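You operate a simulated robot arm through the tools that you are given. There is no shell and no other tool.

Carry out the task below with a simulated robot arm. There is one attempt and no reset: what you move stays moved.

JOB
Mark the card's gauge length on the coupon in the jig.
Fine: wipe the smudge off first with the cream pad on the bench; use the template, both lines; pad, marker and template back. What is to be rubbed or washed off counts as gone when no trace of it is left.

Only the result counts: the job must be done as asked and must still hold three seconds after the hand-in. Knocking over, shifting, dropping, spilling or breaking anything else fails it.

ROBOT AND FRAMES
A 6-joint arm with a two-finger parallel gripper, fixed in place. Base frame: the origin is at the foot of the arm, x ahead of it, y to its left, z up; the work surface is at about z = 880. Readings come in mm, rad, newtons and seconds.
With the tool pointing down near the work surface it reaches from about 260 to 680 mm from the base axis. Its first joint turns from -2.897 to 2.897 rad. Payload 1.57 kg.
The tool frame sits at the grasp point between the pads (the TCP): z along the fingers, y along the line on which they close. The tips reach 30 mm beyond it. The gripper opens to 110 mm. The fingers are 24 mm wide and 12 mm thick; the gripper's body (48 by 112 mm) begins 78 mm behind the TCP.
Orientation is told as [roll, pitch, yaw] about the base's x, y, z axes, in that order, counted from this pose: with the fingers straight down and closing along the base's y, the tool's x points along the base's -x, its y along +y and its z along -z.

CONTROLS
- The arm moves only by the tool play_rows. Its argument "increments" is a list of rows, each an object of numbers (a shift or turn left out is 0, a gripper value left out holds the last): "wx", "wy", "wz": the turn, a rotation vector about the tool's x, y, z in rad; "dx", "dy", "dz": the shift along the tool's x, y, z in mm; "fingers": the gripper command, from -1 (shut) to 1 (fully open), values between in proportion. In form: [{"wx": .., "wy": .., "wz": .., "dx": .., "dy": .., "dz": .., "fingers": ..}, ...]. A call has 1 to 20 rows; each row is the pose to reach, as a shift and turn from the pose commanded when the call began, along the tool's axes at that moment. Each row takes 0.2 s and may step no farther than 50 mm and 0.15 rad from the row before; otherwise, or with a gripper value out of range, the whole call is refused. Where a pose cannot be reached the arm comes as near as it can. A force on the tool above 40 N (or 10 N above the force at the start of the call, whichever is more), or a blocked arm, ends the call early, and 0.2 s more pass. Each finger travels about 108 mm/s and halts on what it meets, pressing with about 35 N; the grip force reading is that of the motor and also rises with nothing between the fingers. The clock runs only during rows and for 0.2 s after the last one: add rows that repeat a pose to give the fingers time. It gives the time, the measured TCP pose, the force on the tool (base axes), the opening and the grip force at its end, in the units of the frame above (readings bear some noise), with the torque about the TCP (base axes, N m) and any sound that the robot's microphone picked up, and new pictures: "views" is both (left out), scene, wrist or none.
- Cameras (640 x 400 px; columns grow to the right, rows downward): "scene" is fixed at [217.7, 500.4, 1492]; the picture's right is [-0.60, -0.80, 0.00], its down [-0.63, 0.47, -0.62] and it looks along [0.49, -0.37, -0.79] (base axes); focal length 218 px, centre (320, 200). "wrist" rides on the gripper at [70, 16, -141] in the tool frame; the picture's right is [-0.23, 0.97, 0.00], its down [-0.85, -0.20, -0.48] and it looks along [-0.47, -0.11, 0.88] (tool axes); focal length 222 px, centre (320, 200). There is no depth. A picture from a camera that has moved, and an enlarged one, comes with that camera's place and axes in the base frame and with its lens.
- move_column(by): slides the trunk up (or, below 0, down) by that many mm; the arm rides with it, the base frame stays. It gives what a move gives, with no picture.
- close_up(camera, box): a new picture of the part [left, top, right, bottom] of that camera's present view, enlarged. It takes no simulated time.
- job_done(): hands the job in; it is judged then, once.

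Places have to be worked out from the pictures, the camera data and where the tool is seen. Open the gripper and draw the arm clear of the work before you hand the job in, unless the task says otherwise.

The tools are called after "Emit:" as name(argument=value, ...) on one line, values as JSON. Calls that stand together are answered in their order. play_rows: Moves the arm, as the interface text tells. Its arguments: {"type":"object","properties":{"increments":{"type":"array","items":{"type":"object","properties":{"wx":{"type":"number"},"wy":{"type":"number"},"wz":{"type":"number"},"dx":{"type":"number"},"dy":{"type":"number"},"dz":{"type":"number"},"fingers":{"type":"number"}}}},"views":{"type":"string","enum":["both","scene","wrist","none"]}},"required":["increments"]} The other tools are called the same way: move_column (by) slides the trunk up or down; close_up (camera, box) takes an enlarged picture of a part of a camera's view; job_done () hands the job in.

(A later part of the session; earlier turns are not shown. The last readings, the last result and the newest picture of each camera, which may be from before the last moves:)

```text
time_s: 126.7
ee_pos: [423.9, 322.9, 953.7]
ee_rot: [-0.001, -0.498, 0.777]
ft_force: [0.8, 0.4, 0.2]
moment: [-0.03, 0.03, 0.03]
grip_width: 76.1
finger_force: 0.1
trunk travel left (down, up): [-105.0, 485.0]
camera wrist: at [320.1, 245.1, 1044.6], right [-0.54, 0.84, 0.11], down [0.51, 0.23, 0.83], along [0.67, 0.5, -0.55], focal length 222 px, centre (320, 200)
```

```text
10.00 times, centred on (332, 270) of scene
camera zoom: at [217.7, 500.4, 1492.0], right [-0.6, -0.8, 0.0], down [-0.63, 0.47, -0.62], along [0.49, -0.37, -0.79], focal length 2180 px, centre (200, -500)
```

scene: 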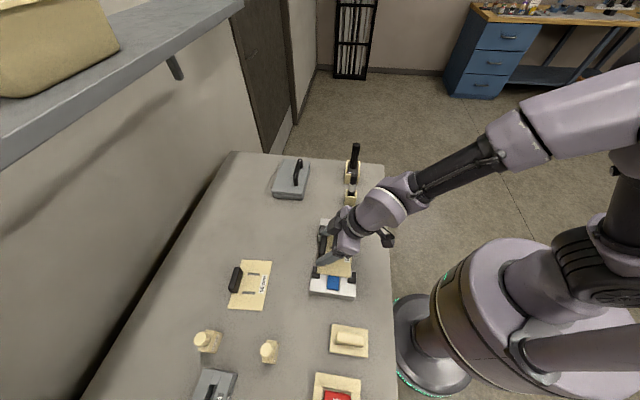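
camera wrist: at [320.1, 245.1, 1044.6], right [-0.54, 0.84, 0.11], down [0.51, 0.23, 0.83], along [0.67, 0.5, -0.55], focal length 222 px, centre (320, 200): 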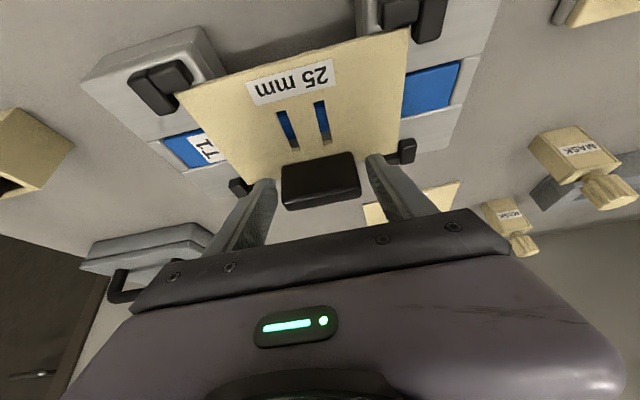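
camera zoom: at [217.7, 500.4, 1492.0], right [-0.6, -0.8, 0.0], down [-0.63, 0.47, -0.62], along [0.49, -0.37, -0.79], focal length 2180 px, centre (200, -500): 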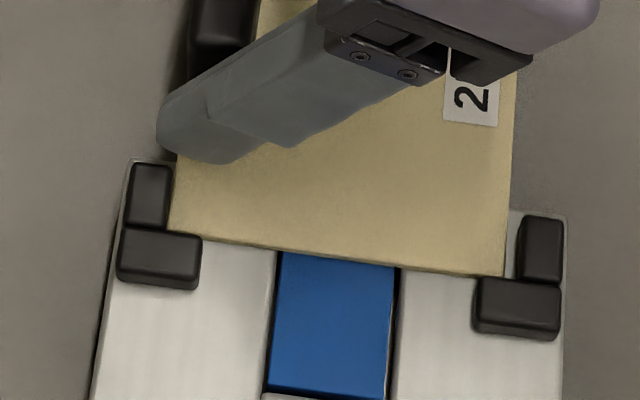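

Released, and the template stayed put. I withdraw straight up and look at how it is seated.

Emit:
play_rows(increments=[{"dx": -9.6, "dz": -17.6}, {"dx": -19.1, "dz": -35.1}, {"dx": -33.4, "dz": -61.5}, {"dx": -47.8, "dz": -87.9}, {"dx": -47.8, "dz": -87.9}], views="both")

Emit:
close_up(camera="scene", box=[290, 210, 386, 300])

Emit:
close_up(camera="wrist", box=[140, 0, 440, 190])

```text
time_s: 127.8
ee_pos: [425.1, 325.1, 1055.2]
ee_rot: [-0.003, -0.496, 0.777]
ft_force: [0.5, -0.4, 0.4]
moment: [0.0, -0.01, -0.01]
grip_width: 76.0
finger_force: 0.1
trunk travel left (down, up): [-105.0, 485.0]
camera wrist: at [320.5, 245.1, 1145.2], right [-0.54, 0.84, 0.11], down [0.51, 0.23, 0.83], along [0.67, 0.5, -0.55], focal length 222 px, centre (320, 200)
```

scene: 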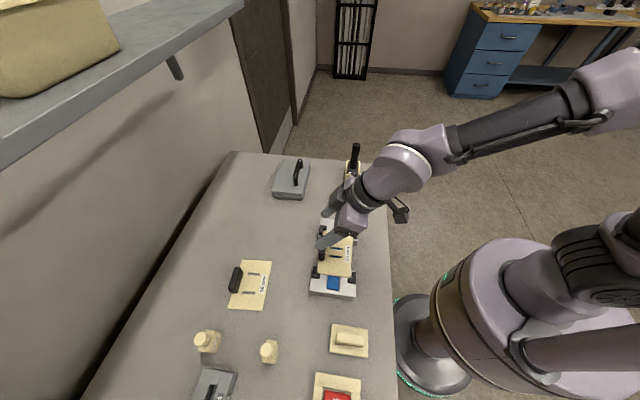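
wrist: 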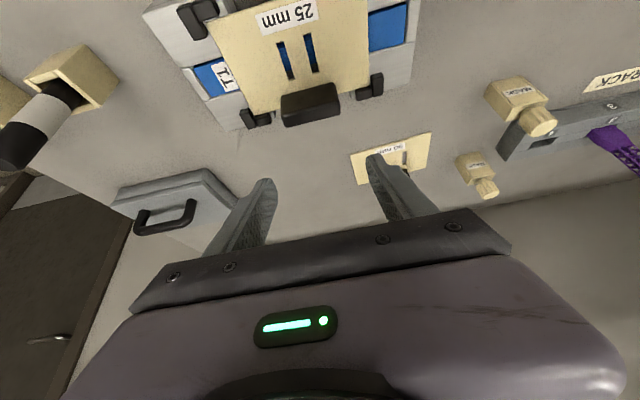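

```text
4.44 times, centred on (338, 255) of scene
camera zoom: at [217.7, 500.4, 1492.0], right [-0.6, -0.8, 0.0], down [-0.63, 0.47, -0.62], along [0.49, -0.37, -0.79], focal length 969 px, centre (240, -44)
```

zoom: 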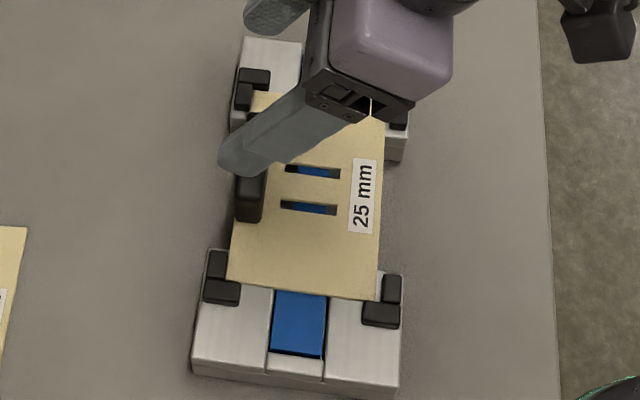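

```text
2.11 times, centred on (290, 95) of wrist
camera zoom: at [320.5, 245.1, 1145.2], right [-0.54, 0.84, 0.11], down [0.51, 0.23, 0.83], along [0.67, 0.5, -0.55], focal length 468 px, centre (383, 421)
```

zoom: 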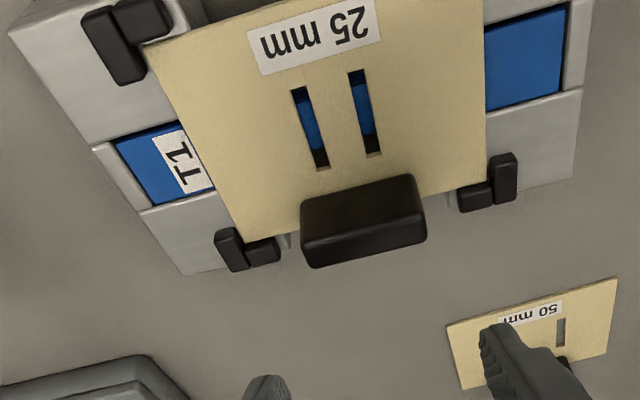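

The template sits squarely in the stops with the coupon visible through both slots. I undo the tilt and then go over to the marker.

Emit:
play_rows(increments=[{"wy": 0.125, "dz": -10}, {"wy": 0.25, "dz": -20}, {"wy": 0.375, "dz": -20}, {"wy": 0.497, "dz": -20}, {"wy": 0.497, "dz": -20}], views="none")

Emit:
play_rows(increments=[{"dx": 12, "dy": -45, "wz": -0.008}, {"dx": 24, "dy": -90, "wz": -0.008}, {"dx": 36, "dy": -135, "wz": -0.008}, {"dx": 48, "dy": -180, "wz": -0.008}, {"dx": 55, "dy": -205, "wz": -0.008}, {"dx": 55, "dy": -205, "wz": -0.008}], views="both")

```text
time_s: 129.1
ee_pos: [417.0, 318.9, 1070.9]
ee_rot: [-0.003, 0.002, 0.774]
ft_force: [-0.2, -0.1, 0.4]
moment: [0.0, 0.01, -0.01]
grip_width: 76.1
finger_force: 0.0
trunk travel left (down, up): [-105.0, 485.0]
```

```text
time_s: 130.4
ee_pos: [521.2, 133.3, 1071.9]
ee_rot: [-0.001, -0.001, 0.783]
ft_force: [0.4, -0.2, 0.5]
moment: [-0.02, -0.02, 0.0]
grip_width: 75.7
finger_force: 0.1
trunk travel left (down, up): [-105.0, 485.0]
camera wrist: at [459.4, 94.0, 1212.9], right [-0.53, 0.85, 0.0], down [0.75, 0.46, 0.48], along [0.41, 0.25, -0.88], focal length 222 px, centre (320, 200)
```

scene: 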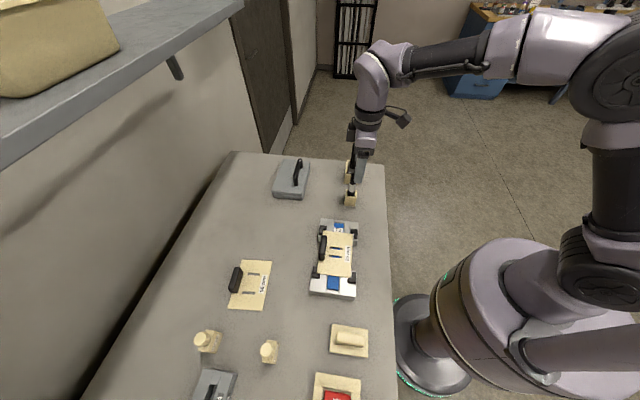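
wrist: 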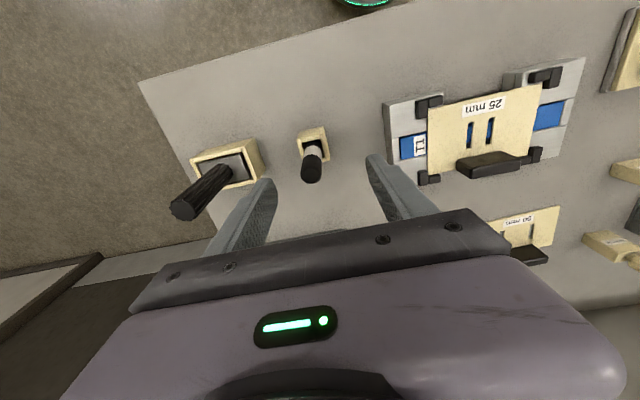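

Emit:
close_up(camera="wrist", box=[256, 110, 384, 190])

Emit:
close_up(camera="wrist", box=[160, 120, 288, 225])

Emit:
close_up(camera="wrist", box=[380, 50, 600, 200])

Emit:
close_up(camera="scene", box=[306, 210, 370, 300])

```text
5.00 times, centred on (320, 150) of wrist
camera zoom: at [459.4, 94.0, 1212.9], right [-0.53, 0.85, 0.0], down [0.75, 0.46, 0.48], along [0.41, 0.25, -0.88], focal length 1111 px, centre (320, 450)
```

zoom: 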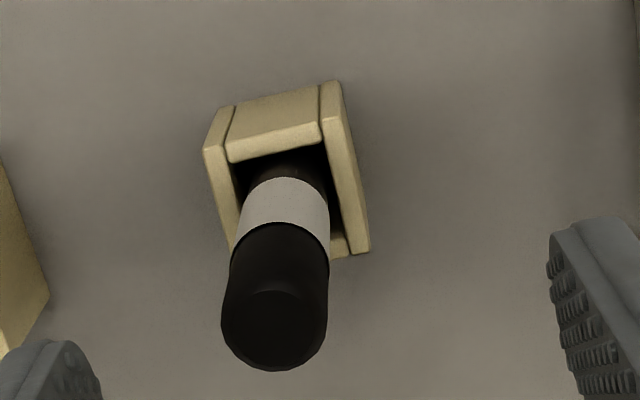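

```text
3.81 times, centred on (224, 172) of wrist
camera zoom: at [459.4, 94.0, 1212.9], right [-0.53, 0.85, 0.0], down [0.75, 0.46, 0.48], along [0.41, 0.25, -0.88], focal length 846 px, centre (686, 305)
```

zoom: 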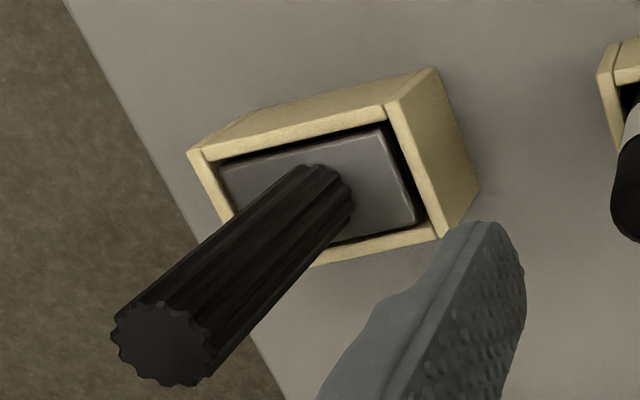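

```text
2.67 times, centred on (490, 125) of wrist
camera zoom: at [459.4, 94.0, 1212.9], right [-0.53, 0.85, 0.0], down [0.75, 0.46, 0.48], along [0.41, 0.25, -0.88], focal length 592 px, centre (-133, 400)
```

zoom: 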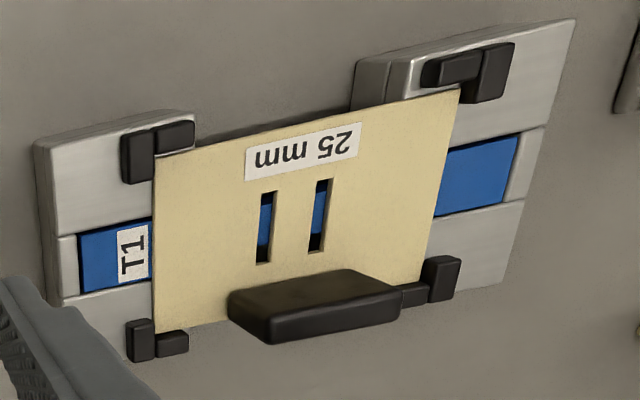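

```text
4.44 times, centred on (338, 255) of scene
camera zoom: at [217.7, 500.4, 1492.0], right [-0.6, -0.8, 0.0], down [-0.63, 0.47, -0.62], along [0.49, -0.37, -0.79], focal length 969 px, centre (240, -44)
```

zoom: 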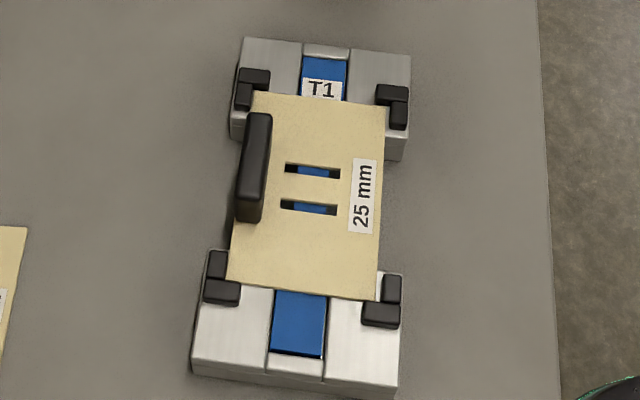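

The marker (white band) stands upright in its small holder; the ribbed one is a different tool. I zoom further for its exact place and height.

Emit:
close_up(camera="wrist", box=[284, 118, 348, 190])

Emit:
close_up(camera="scene", box=[330, 160, 378, 215])

```text
5.56 times, centred on (316, 154) of wrist
camera zoom: at [459.4, 94.0, 1212.9], right [-0.53, 0.85, 0.0], down [0.75, 0.46, 0.48], along [0.41, 0.25, -0.88], focal length 1234 px, centre (342, 456)
```

zoom: 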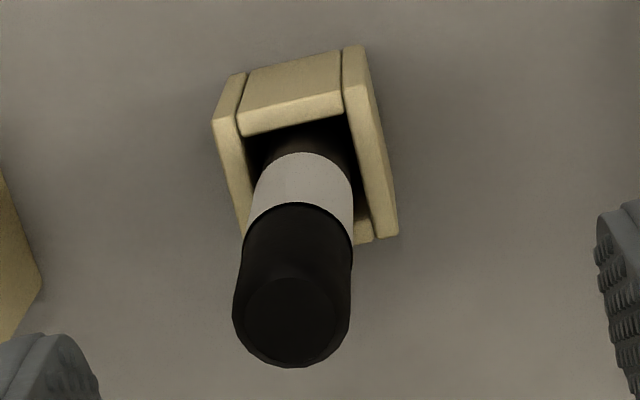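

```text
7.27 times, centred on (354, 188) of scene
camera zoom: at [217.7, 500.4, 1492.0], right [-0.6, -0.8, 0.0], down [-0.63, 0.47, -0.62], along [0.49, -0.37, -0.79], focal length 1586 px, centre (73, 291)
```

zoom: 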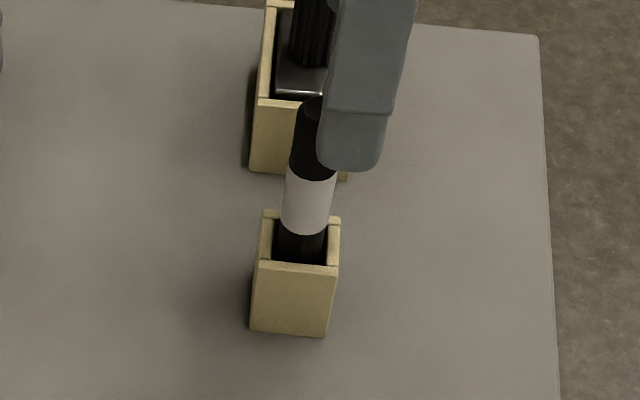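

Marker axis estimated at s≈469.5, t≈−284.5, top z≈1018, holder top z≈932. I centre the hand over it and check the alignment.

Emit:
play_rows(increments=[{"dx": -6.7, "dy": -10.2}, {"dx": -6.7, "dy": -10.2}], views="both")

Emit:
close_up(camera="wrist", box=[272, 130, 368, 202])

Emit:
close_up(camera="scene", box=[320, 140, 390, 215])

```text
time_s: 131.1
ee_pos: [531.2, 131.3, 1072.4]
ee_rot: [-0.003, 0.0, 0.785]
ft_force: [0.0, 0.7, -0.1]
moment: [0.01, 0.04, -0.01]
grip_width: 75.9
finger_force: 0.0
trunk travel left (down, up): [-105.0, 485.0]
camera wrist: at [471.1, 91.9, 1212.7], right [-0.53, 0.85, 0.0], down [0.75, 0.46, 0.48], along [0.41, 0.25, -0.88], focal length 222 px, centre (320, 200)
```

scene: 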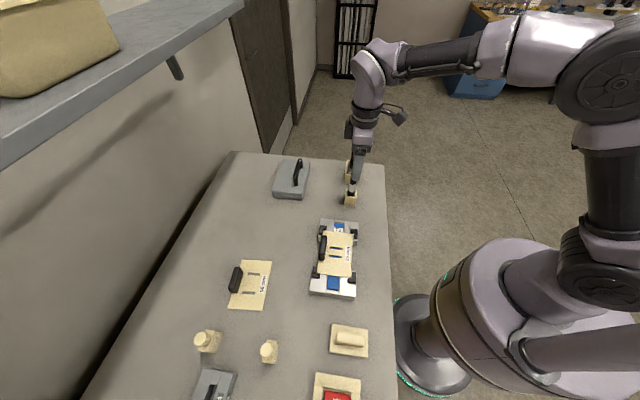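
wrist: 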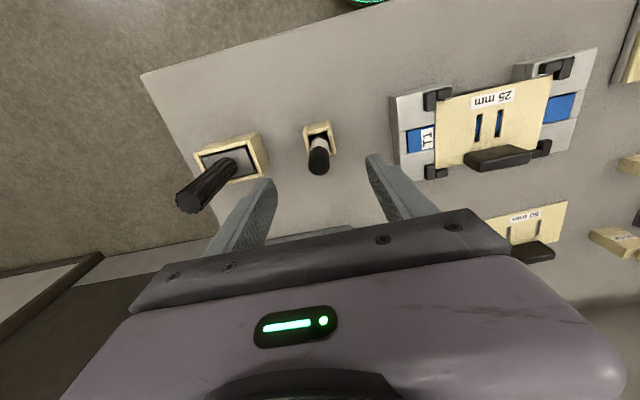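

```text
5.56 times, centred on (320, 166) of wrist
camera zoom: at [471.1, 91.9, 1212.7], right [-0.53, 0.85, 0.0], down [0.75, 0.46, 0.48], along [0.41, 0.25, -0.88], focal length 1234 px, centre (320, 389)
```

zoom: 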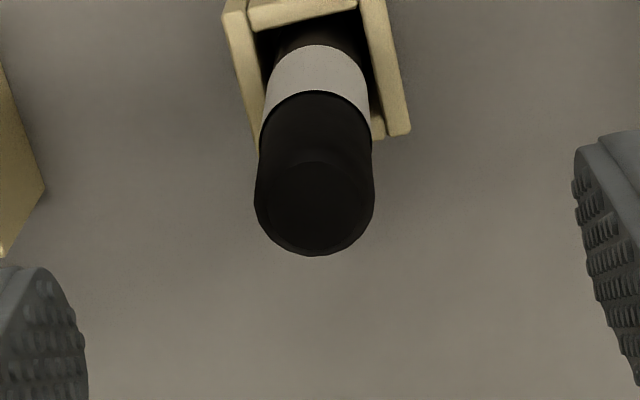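

```text
5.33 times, centred on (355, 178) of scene
camera zoom: at [217.7, 500.4, 1492.0], right [-0.6, -0.8, 0.0], down [-0.63, 0.47, -0.62], along [0.49, -0.37, -0.79], focal length 1163 px, centre (133, 320)
```

zoom: 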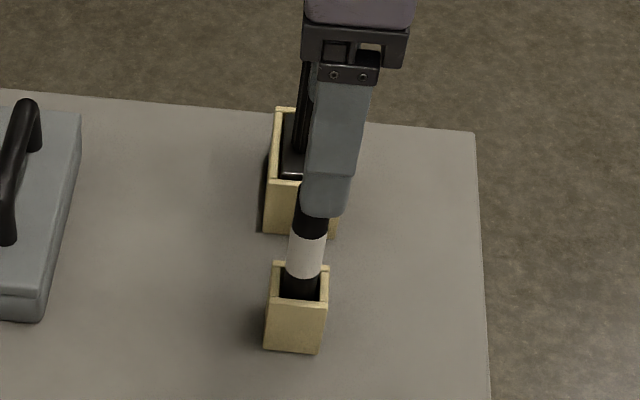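

The marker's top is only ~1.5 mm off the hand's axis. I correct and descend around it to z≈969, keeping the tips above the holder rim.

Emit:
play_rows(increments=[{"dy": -1.4, "dz": 25}, {"dy": -1.4, "dz": 50}, {"dy": -1.4, "dz": 75}, {"dy": -1.4, "dz": 95}, {"dy": -1.4, "dz": 103}, {"dy": -1.4, "dz": 103}], views="both")

Emit:
close_up(camera="wrist", box=[240, 110, 400, 230])

Emit:
close_up(camera="scene", box=[320, 140, 390, 215])

```text
time_s: 132.4
ee_pos: [533.2, 131.3, 969.4]
ee_rot: [-0.003, -0.001, 0.783]
ft_force: [0.3, -0.8, 0.0]
moment: [0.01, -0.02, 0.02]
grip_width: 75.8
finger_force: 0.0
trunk travel left (down, up): [-105.0, 485.0]
camera wrist: at [472.2, 92.2, 1110.0], right [-0.53, 0.85, 0.0], down [0.75, 0.46, 0.48], along [0.41, 0.25, -0.88], focal length 222 px, centre (320, 200)
```

scene: 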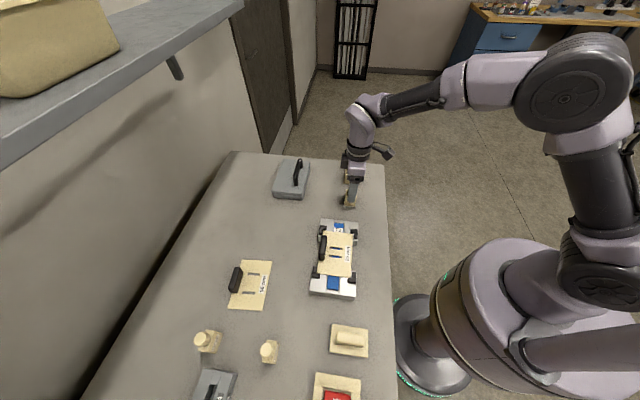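
wrist: 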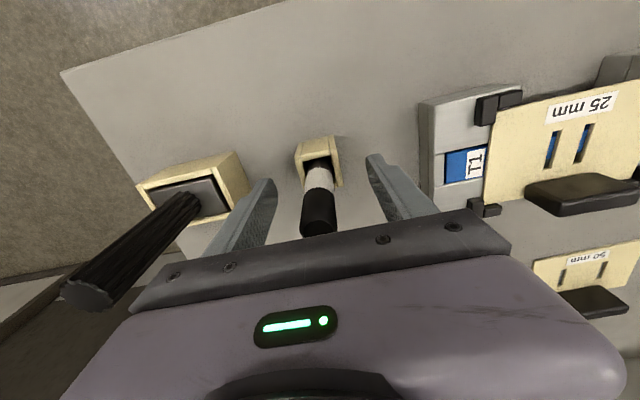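

```text
3.33 times, centred on (320, 170) of wrist
camera zoom: at [472.2, 92.2, 1110.0], right [-0.53, 0.85, 0.0], down [0.75, 0.46, 0.48], along [0.41, 0.25, -0.88], focal length 740 px, centre (320, 300)
```

zoom: 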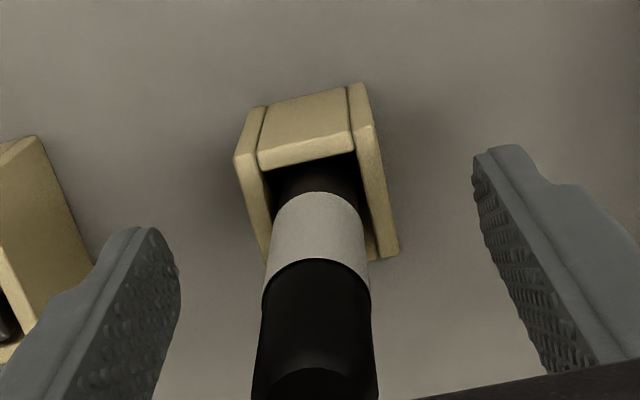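

```text
5.33 times, centred on (355, 178) of scene
camera zoom: at [217.7, 500.4, 1492.0], right [-0.6, -0.8, 0.0], down [-0.63, 0.47, -0.62], along [0.49, -0.37, -0.79], focal length 1163 px, centre (133, 320)
```

zoom: 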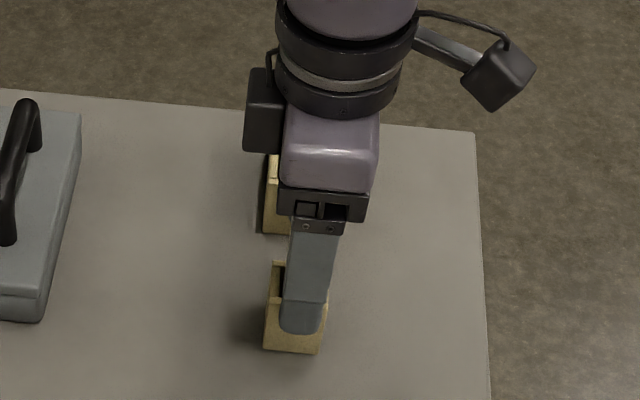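

The marker is centred between the fingers. I close on it gradually.

Emit:
play_rows(increments=[{"fingers": 0.1}, {"fingers": -0.2}, {"fingers": -0.45}, {"fingers": -0.55}, {"fingers": -0.6}, {"fingers": -1}, {"fingers": -1}, {"fingers": -1}], views="wrist")

Emit:
close_up(camera="wrist", box=[240, 110, 400, 230])

```text
time_s: 134.2
ee_pos: [532.9, 131.7, 968.7]
ee_rot: [-0.003, 0.001, 0.783]
ft_force: [0.7, -0.1, 0.9]
moment: [0.0, 0.0, 0.01]
grip_width: 19.1
finger_force: 33.5
trunk travel left (down, up): [-105.0, 485.0]
camera wrist: at [472.2, 92.2, 1110.2], right [-0.53, 0.85, 0.0], down [0.75, 0.46, 0.48], along [0.41, 0.25, -0.88], focal length 222 px, centre (320, 200)
```

wrist: 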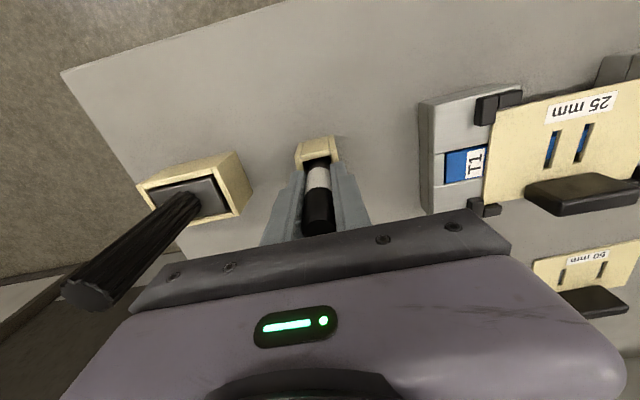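

```text
3.33 times, centred on (320, 170) of wrist
camera zoom: at [472.2, 92.2, 1110.2], right [-0.53, 0.85, 0.0], down [0.75, 0.46, 0.48], along [0.41, 0.25, -0.88], focal length 740 px, centre (320, 300)
```

zoom: 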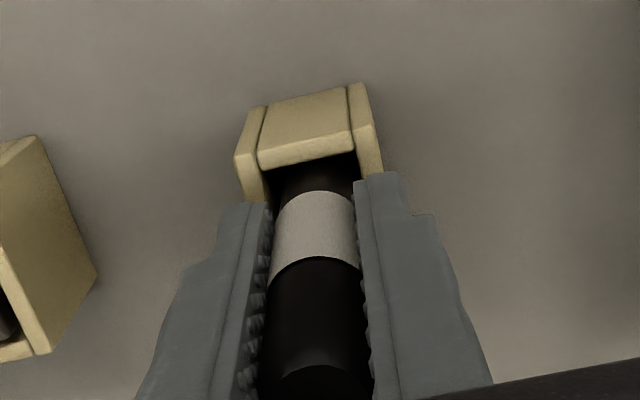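

Gripped at 19.1 mm. I lift straight up slowly.

Emit:
play_rows(increments=[{"dz": -8}, {"dz": -20}, {"dz": -40}, {"dz": -65}, {"dz": -90}, {"dz": -90}], views="both")

Emit:
close_up(camera="scene", box=[320, 130, 390, 215])

Emit:
close_up(camera="wrist", box=[256, 90, 384, 230])

```text
time_s: 135.7
ee_pos: [534.1, 130.0, 1058.8]
ee_rot: [-0.004, -0.001, 0.785]
ft_force: [-0.1, -0.5, -0.2]
moment: [0.02, -0.01, 0.02]
grip_width: 19.5
finger_force: 32.8
trunk travel left (down, up): [-105.0, 485.0]
camera wrist: at [472.3, 91.4, 1200.2], right [-0.53, 0.85, 0.0], down [0.75, 0.46, 0.48], along [0.41, 0.25, -0.88], focal length 222 px, centre (320, 200)
```

scene: 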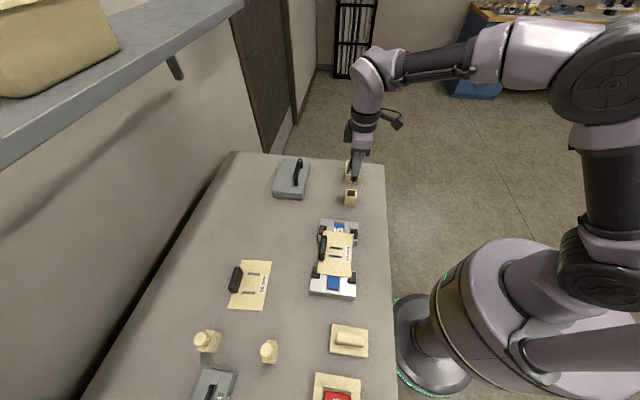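
wrist: 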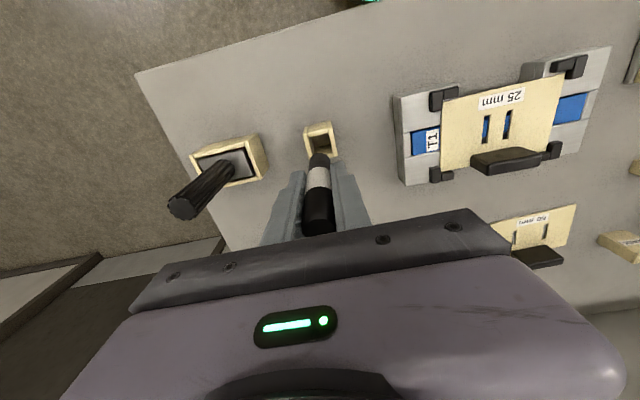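

```text
4.71 times, centred on (355, 172) of scene
camera zoom: at [217.7, 500.4, 1492.0], right [-0.6, -0.8, 0.0], down [-0.63, 0.47, -0.62], along [0.49, -0.37, -0.79], focal length 1026 px, centre (155, 329)
```

zoom: 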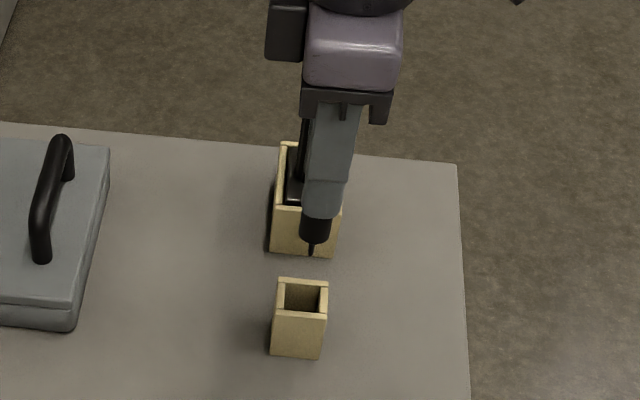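

```text
2.86 times, centred on (320, 160) of wrist
camera zoom: at [472.3, 91.4, 1200.2], right [-0.53, 0.85, 0.0], down [0.75, 0.46, 0.48], along [0.41, 0.25, -0.88], focal length 635 px, centre (320, 314)
```

zoom: 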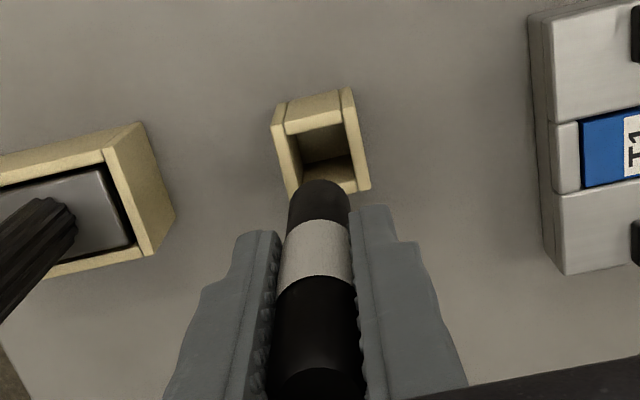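

The marker is out with its thin tip showing, about 87 mm below the TCP; the holder stayed. I carry it over the template at this height and look at the slots.

Emit:
play_rows(increments=[{"dx": -6, "dy": 43, "dz": -5}, {"dx": -12, "dy": 86, "dz": -10}, {"dx": -18, "dy": 129, "dz": -10}, {"dx": -24, "dy": 172, "dz": -10}, {"dx": -28.8, "dy": 205, "dz": -10}, {"dx": -28.8, "dy": 205, "dz": -10}], views="both")

Emit:
close_up(camera="wrist", box=[240, 70, 400, 190])

Emit:
close_up(camera="scene", box=[300, 210, 380, 290])

```text
time_s: 137.1
ee_pos: [407.7, 297.6, 1069.1]
ee_rot: [-0.003, 0.0, 0.783]
ft_force: [-0.1, 0.2, 0.2]
moment: [-0.01, 0.01, 0.01]
grip_width: 19.5
finger_force: 33.2
trunk travel left (down, up): [-105.0, 485.0]
camera wrist: at [346.3, 258.0, 1209.6], right [-0.53, 0.85, 0.0], down [0.75, 0.46, 0.48], along [0.41, 0.25, -0.88], focal length 222 px, centre (320, 200)
```

scene: 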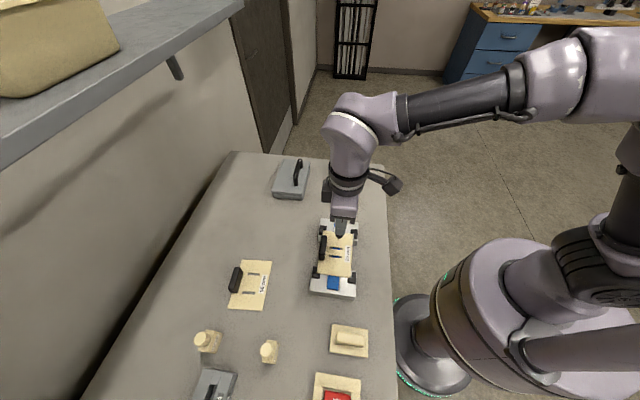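
wrist: 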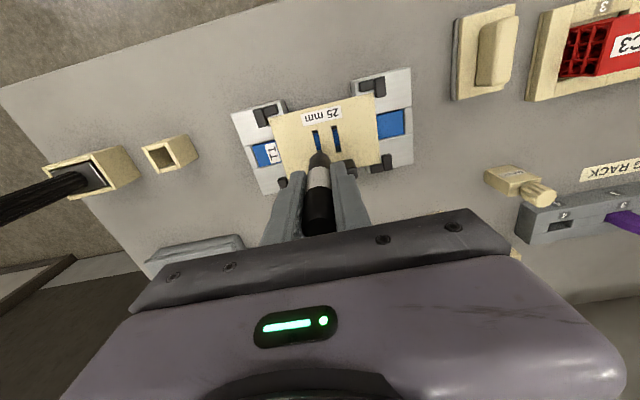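

```text
3.33 times, centred on (320, 130) of wrist
camera zoom: at [346.3, 258.0, 1209.6], right [-0.53, 0.85, 0.0], down [0.75, 0.46, 0.48], along [0.41, 0.25, -0.88], focal length 740 px, centre (320, 433)
```

zoom: 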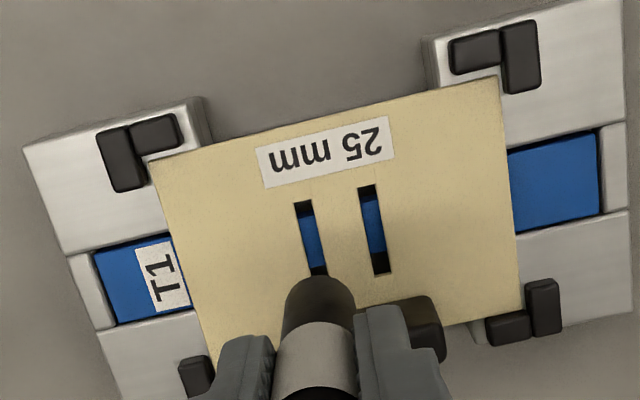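

```text
5.00 times, centred on (340, 250) of scene
camera zoom: at [217.7, 500.4, 1492.0], right [-0.6, -0.8, 0.0], down [-0.63, 0.47, -0.62], along [0.49, -0.37, -0.79], focal length 1090 px, centre (220, -50)
```

zoom: 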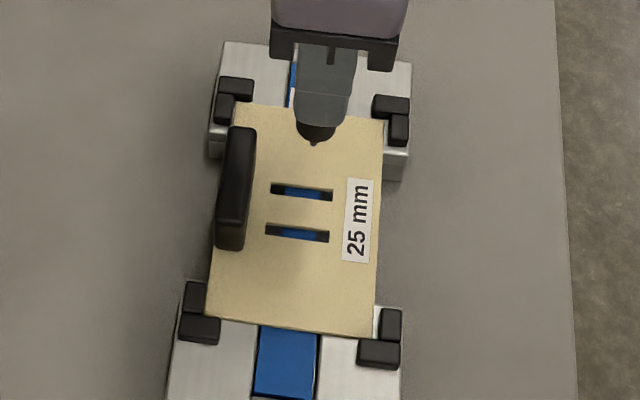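

The tip lies on the hand's axis. Slots are at t≈−82.5 and −57.5, coupon axis s≈498.4. I go above the T1-side slot and lower until the tip is a few mm above the plate, then check from the scene camera.

Emit:
play_rows(increments=[{"dy": -3.7, "dz": 20}, {"dy": -3.7, "dz": 40}, {"dy": -3.7, "dz": 54}, {"dy": -3.7, "dz": 54}], views="both")

Emit:
close_up(camera="scene", box=[316, 222, 356, 252])

Emit:
close_up(camera="wrist", box=[240, 70, 400, 190])

```text
time_s: 138.1
ee_pos: [412.0, 292.3, 1013.2]
ee_rot: [-0.001, 0.0, 0.785]
ft_force: [1.0, 0.1, -0.6]
moment: [0.0, 0.0, -0.02]
grip_width: 19.5
finger_force: 33.2
trunk travel left (down, up): [-105.0, 485.0]
camera wrist: at [350.4, 254.0, 1155.5], right [-0.53, 0.85, 0.0], down [0.75, 0.46, 0.48], along [0.41, 0.25, -0.88], focal length 222 px, centre (320, 200)
```

scene: 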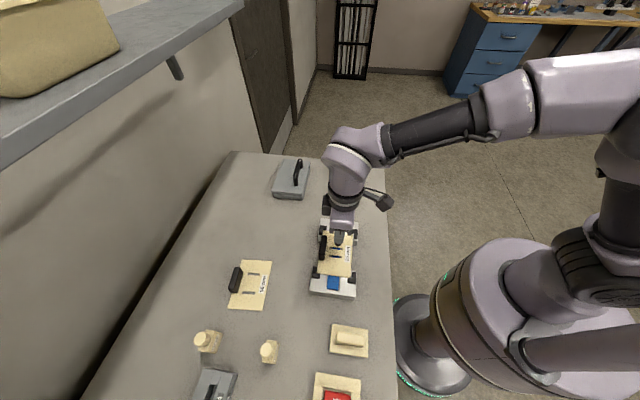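
wrist: 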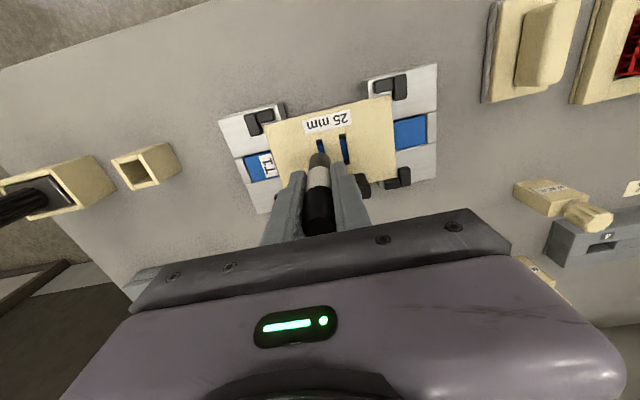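

```text
13.33 times, centred on (336, 237) of scene
camera zoom: at [217.7, 500.4, 1492.0], right [-0.6, -0.8, 0.0], down [-0.63, 0.47, -0.62], along [0.49, -0.37, -0.79], focal length 2907 px, centre (107, -293)
```

zoom: 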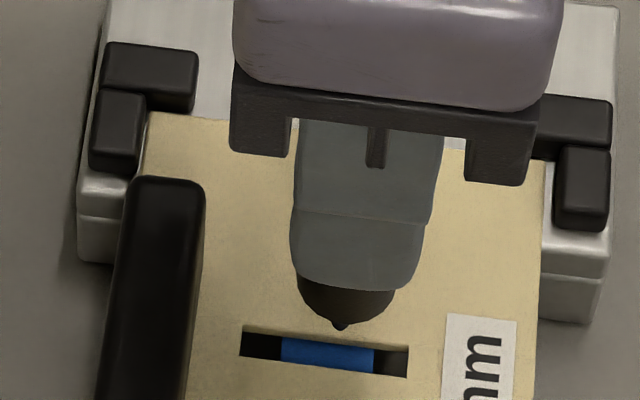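

```text
3.33 times, centred on (320, 130) of wrist
camera zoom: at [350.4, 254.0, 1155.5], right [-0.53, 0.85, 0.0], down [0.75, 0.46, 0.48], along [0.41, 0.25, -0.88], focal length 740 px, centre (320, 433)
```

zoom: 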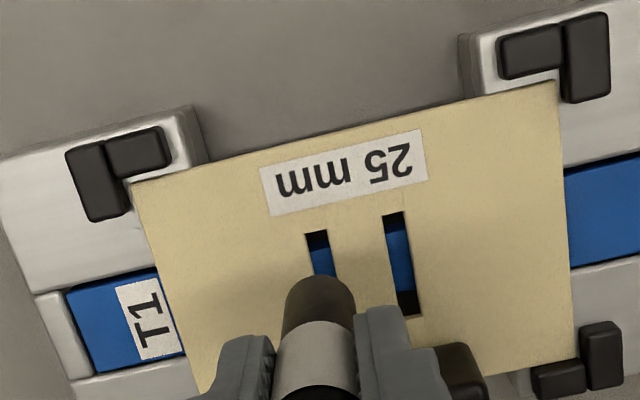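

The tip is about 2.7 mm short in s and about 1.1 mm off in t. I correct that and lower 5 mm for another check.

Emit:
play_rows(increments=[{"dx": -2.7, "dy": 1.1}, {"dx": -2.7, "dy": 1.1, "dz": 5}, {"dx": -2.7, "dy": 1.1, "dz": 5}], views="scene")

Emit:
close_up(camera="scene", box=[326, 230, 350, 248])

Emit:
close_up(camera="wrist", box=[280, 110, 360, 170])

```text
time_s: 138.8
ee_pos: [412.9, 295.5, 1008.6]
ee_rot: [-0.004, 0.002, 0.786]
ft_force: [0.6, 0.2, -0.2]
moment: [0.03, 0.02, 0.02]
grip_width: 19.3
finger_force: 32.8
trunk travel left (down, up): [-105.0, 485.0]
```

scene: 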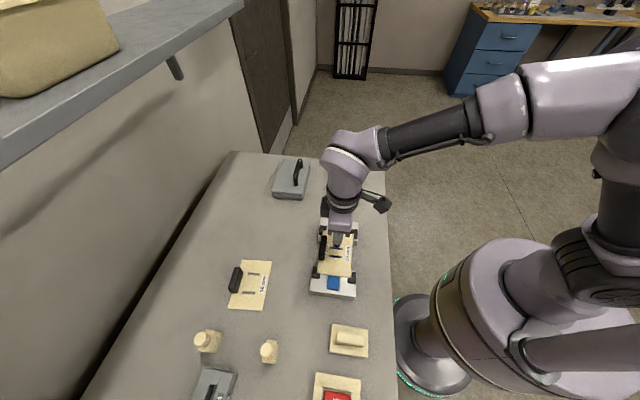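

```text
16.00 times, centred on (338, 239) of scene
camera zoom: at [217.7, 500.4, 1492.0], right [-0.6, -0.8, 0.0], down [-0.63, 0.47, -0.62], along [0.49, -0.37, -0.79], focal length 3488 px, centre (32, -424)
```

zoom: 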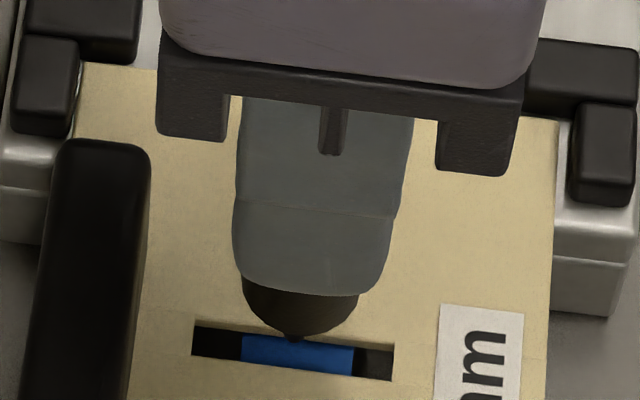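

```text
6.67 times, centred on (320, 140) of wrist
camera zoom: at [351.6, 256.7, 1150.0], right [-0.53, 0.85, 0.0], down [0.75, 0.46, 0.48], along [0.41, 0.25, -0.88], focal length 1481 px, centre (320, 600)
```

zoom: 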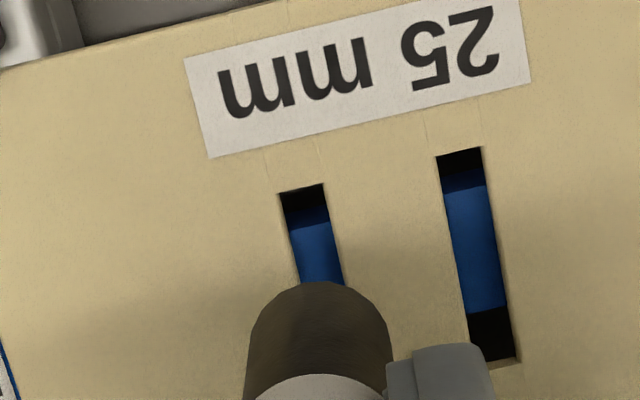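

Tip and slot now coincide well (s centred on the coupon, t within 0.5 mm). I lower in small steps to feel the coupon.

Emit:
play_rows(increments=[{"dy": 0.3, "dz": 1.5}, {"dy": 0.3, "dz": 3.5}, {"dy": 0.3, "dz": 3.5}], views="none")

Emit:
close_up(camera="scene", box=[326, 230, 350, 248])

```text
time_s: 139.7
ee_pos: [412.8, 295.6, 1005.7]
ee_rot: [-0.001, 0.0, 0.785]
ft_force: [0.2, -0.7, 0.4]
moment: [-0.01, 0.02, 0.04]
grip_width: 19.5
finger_force: 33.2
trunk travel left (down, up): [-105.0, 485.0]
```

```text
16.00 times, centred on (338, 239) of scene
camera zoom: at [217.7, 500.4, 1492.0], right [-0.6, -0.8, 0.0], down [-0.63, 0.47, -0.62], along [0.49, -0.37, -0.79], focal length 3488 px, centre (32, -424)
```

zoom: 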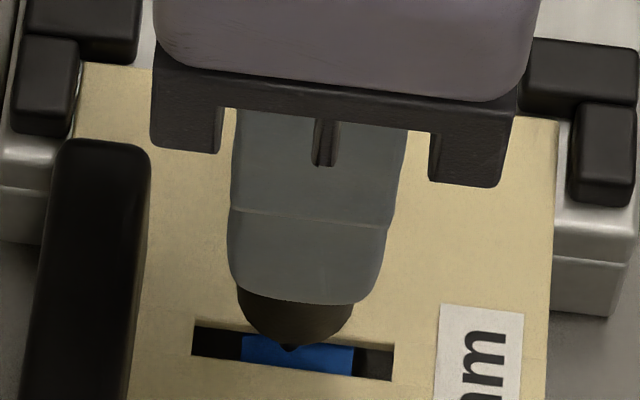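

The tip is entering the slot centrally. I continue down in ~1 mm steps.

Emit:
play_rows(increments=[{"dz": 0.8}, {"dz": 1.5}, {"dz": 1.5}], views="none")

```text
time_s: 140.4
ee_pos: [414.1, 295.8, 1004.8]
ee_rot: [-0.004, 0.001, 0.785]
ft_force: [-0.5, 0.1, -0.5]
moment: [-0.01, 0.02, 0.0]
grip_width: 19.4
finger_force: 33.5
trunk travel left (down, up): [-105.0, 485.0]
```

No contact yet; another 1.2 mm.

Emit:
play_rows(increments=[{"dz": 0.6}, {"dz": 1.2}, {"dz": 1.2}], views="none")

Emit:
close_up(camera="scene", box=[326, 230, 350, 248])

```text
time_s: 141.2
ee_pos: [414.7, 297.0, 1002.4]
ee_rot: [-0.003, 0.0, 0.784]
ft_force: [0.7, 0.4, 1.8]
moment: [-0.09, -0.03, 0.04]
grip_width: 19.4
finger_force: 33.4
trunk travel left (down, up): [-105.0, 485.0]
```

```text
16.00 times, centred on (338, 239) of scene
camera zoom: at [217.7, 500.4, 1492.0], right [-0.6, -0.8, 0.0], down [-0.63, 0.47, -0.62], along [0.49, -0.37, -0.79], focal length 3488 px, centre (32, -424)
```

zoom: 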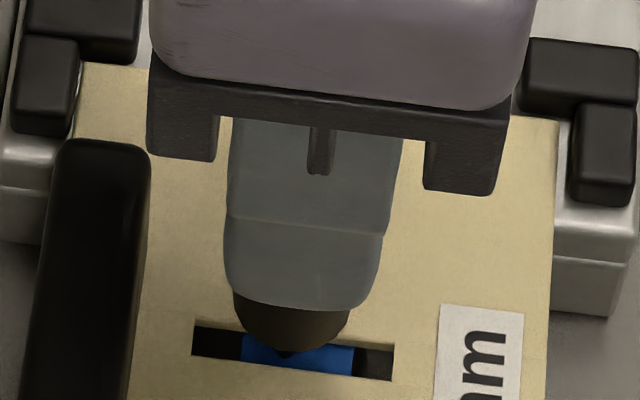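

Contact (1.8 N) on the coupon at TCP z≈1002.4. I press half a millimetre more and draw across the coupon's full width within the slot, then lift clear.

Emit:
play_rows(increments=[{"dz": 0.5}, {"dz": 0.6, "dx": -2}, {"dz": 0.6, "dx": -4}, {"dz": 0.6, "dx": -6}, {"dz": 0.6, "dx": -8}, {"dz": 0.6, "dx": -8.8}, {"dz": 0.6, "dx": -6}, {"dz": 0.6, "dx": -3}, {"dz": 0.6, "dx": 0}, {"dz": 0.6, "dx": 3}, {"dz": 0.6, "dx": 6}, {"dz": 0.6, "dx": 9}, {"dz": 0.6, "dx": 11}, {"dz": 0.6, "dx": 12.3}, {"dz": 0.6, "dx": 10}], views="none")

Emit:
close_up(camera="scene", box=[326, 230, 350, 248])

```text
time_s: 144.4
ee_pos: [406.5, 288.9, 1003.2]
ee_rot: [-0.003, 0.0, 0.783]
ft_force: [1.1, -0.3, 2.1]
moment: [-0.02, -0.04, -0.02]
grip_width: 19.5
finger_force: 33.4
trunk travel left (down, up): [-105.0, 485.0]
```

```text
16.00 times, centred on (338, 239) of scene
camera zoom: at [217.7, 500.4, 1492.0], right [-0.6, -0.8, 0.0], down [-0.63, 0.47, -0.62], along [0.49, -0.37, -0.79], focal length 3488 px, centre (32, -424)
```

zoom: 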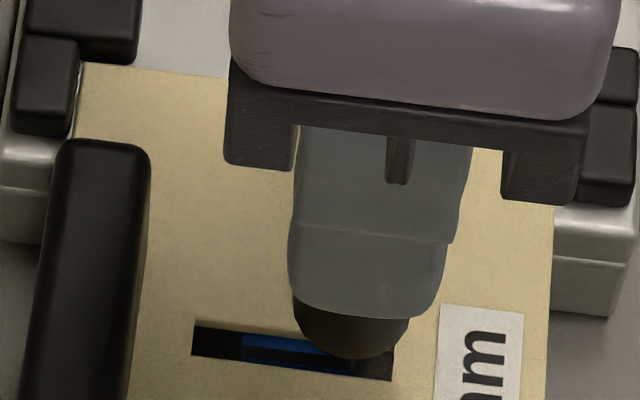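

A black line is appearing in the slot. I lift the tip clear of the plate and move aside to inspect it.

Emit:
play_rows(increments=[{"dz": -6}, {"dz": -20}, {"dz": -40}, {"dz": -40, "dx": 40}, {"dz": -40, "dx": 70}, {"dz": -40, "dx": 70}], views="scene")

Emit:
close_up(camera="scene", box=[326, 230, 350, 248])

Emit:
close_up(camera="scene", box=[310, 220, 370, 265])

```text
time_s: 145.8
ee_pos: [356.7, 239.2, 1043.8]
ee_rot: [-0.003, 0.001, 0.784]
ft_force: [-0.8, 0.2, -0.5]
moment: [-0.04, 0.01, 0.01]
grip_width: 19.3
finger_force: 33.4
trunk travel left (down, up): [-105.0, 485.0]
```

scene: 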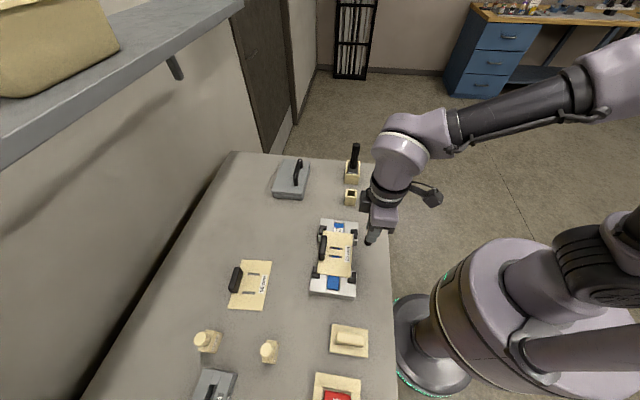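

```text
16.00 times, centred on (338, 239) of scene
camera zoom: at [217.7, 500.4, 1492.0], right [-0.6, -0.8, 0.0], down [-0.63, 0.47, -0.62], along [0.49, -0.37, -0.79], focal length 3488 px, centre (32, -424)
```

zoom: 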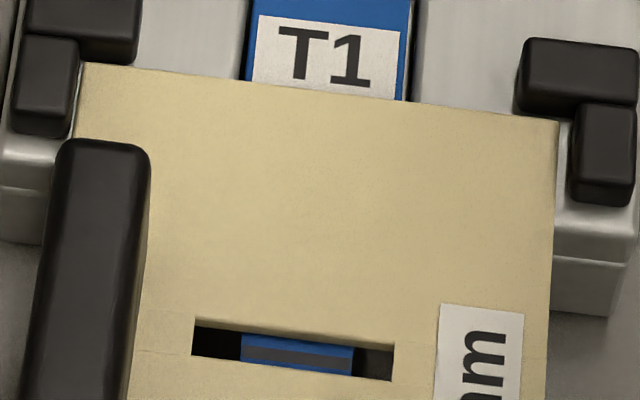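

```text
8.89 times, centred on (340, 242) of scene
camera zoom: at [217.7, 500.4, 1492.0], right [-0.6, -0.8, 0.0], down [-0.63, 0.47, -0.62], along [0.49, -0.37, -0.79], focal length 1938 px, centre (142, -178)
```

zoom: 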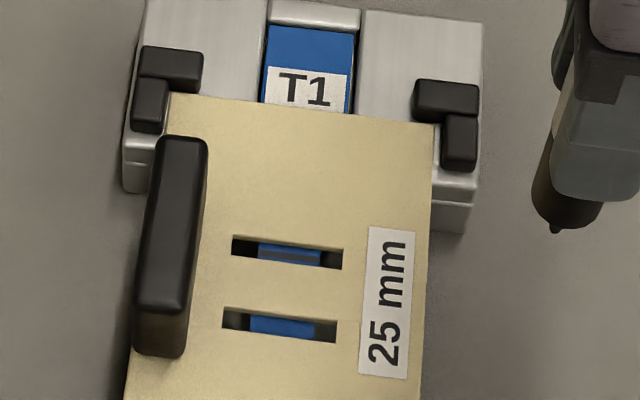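

The first line is complete across the coupon. For the second slot I return with an exact 25 mm offset along t from the first line.

Emit:
play_rows(increments=[{"dx": -30, "dy": 10}, {"dx": -60, "dy": 20}, {"dx": -80, "dy": 25}, {"dx": -80, "dy": 25, "dz": 15}, {"dx": -80, "dy": 25, "dz": 32}, {"dx": -80, "dy": 25, "dz": 32}], views="both")

Emit:
close_up(camera="scene", box=[326, 238, 350, 256])

Emit:
close_up(camera="wrist", box=[280, 110, 360, 170])

```text
time_s: 147.2
ee_pos: [397.6, 314.6, 1009.8]
ee_rot: [-0.001, 0.0, 0.784]
ft_force: [-0.7, 0.7, -0.7]
moment: [0.04, 0.03, -0.02]
grip_width: 19.2
finger_force: 33.5
trunk travel left (down, up): [-105.0, 485.0]
camera wrist: at [335.3, 274.8, 1151.5], right [-0.53, 0.85, 0.0], down [0.75, 0.46, 0.48], along [0.41, 0.25, -0.88], focal length 222 px, centre (320, 200)
```

scene: 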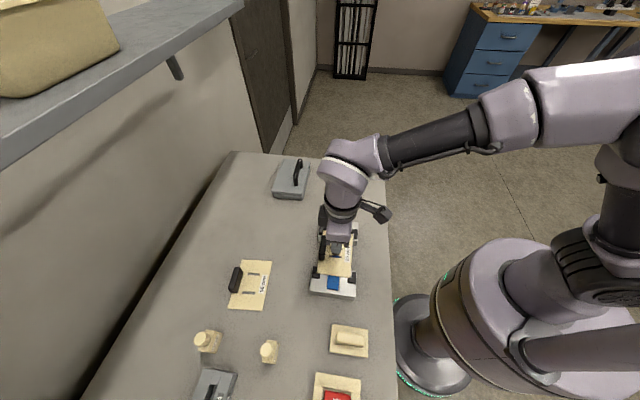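
wrist: 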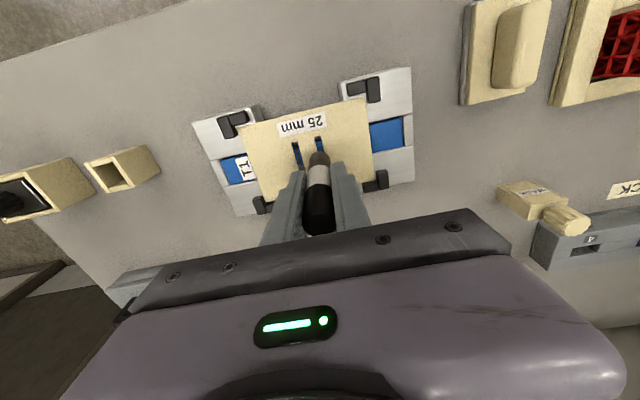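

```text
16.00 times, centred on (338, 247) of scene
camera zoom: at [217.7, 500.4, 1492.0], right [-0.6, -0.8, 0.0], down [-0.63, 0.47, -0.62], along [0.49, -0.37, -0.79], focal length 3488 px, centre (32, -552)
```

zoom: 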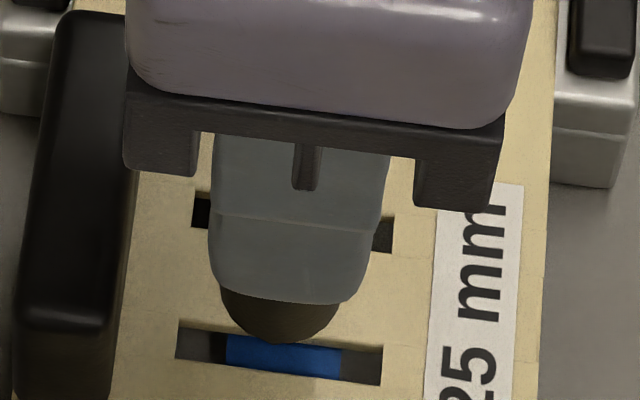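

```text
6.67 times, centred on (320, 140) of wrist
camera zoom: at [335.3, 274.8, 1151.5], right [-0.53, 0.85, 0.0], down [0.75, 0.46, 0.48], along [0.41, 0.25, -0.88], focal length 1481 px, centre (320, 600)
```

zoom: 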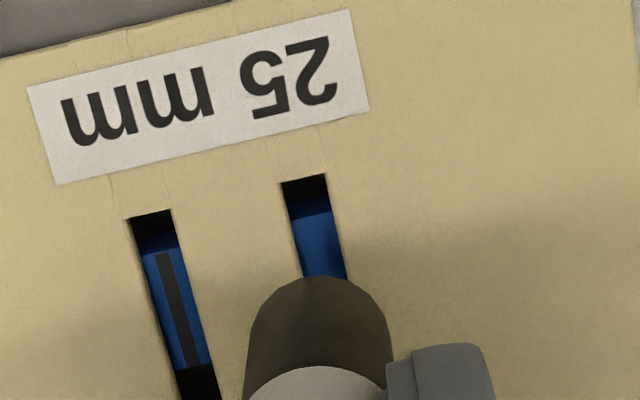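

The first line is well centred in its slot. I lower 4 mm over the second slot and check the tip's entry.

Emit:
play_rows(increments=[{"dz": 2}, {"dz": 4}, {"dz": 4}], views="none")

Emit:
close_up(camera="scene", box=[328, 240, 348, 255])

```text
time_s: 148.1
ee_pos: [396.4, 314.5, 1006.1]
ee_rot: [-0.003, -0.002, 0.785]
ft_force: [-0.1, 0.0, -0.3]
moment: [-0.01, -0.04, -0.02]
grip_width: 19.3
finger_force: 33.6
trunk travel left (down, up): [-105.0, 485.0]
```

```text
16.00 times, centred on (338, 248) of scene
camera zoom: at [217.7, 500.4, 1492.0], right [-0.6, -0.8, 0.0], down [-0.63, 0.47, -0.62], along [0.49, -0.37, -0.79], focal length 3488 px, centre (32, -560)
```

zoom: 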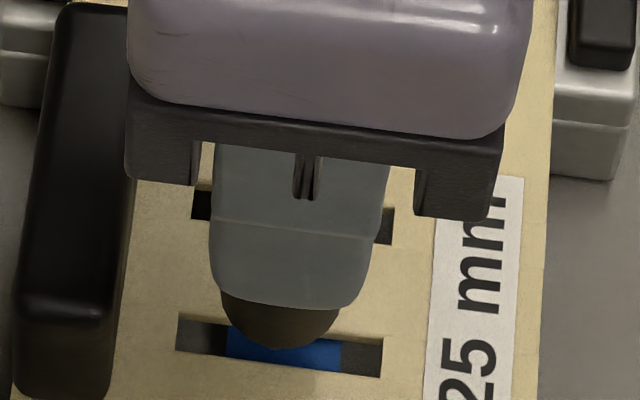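

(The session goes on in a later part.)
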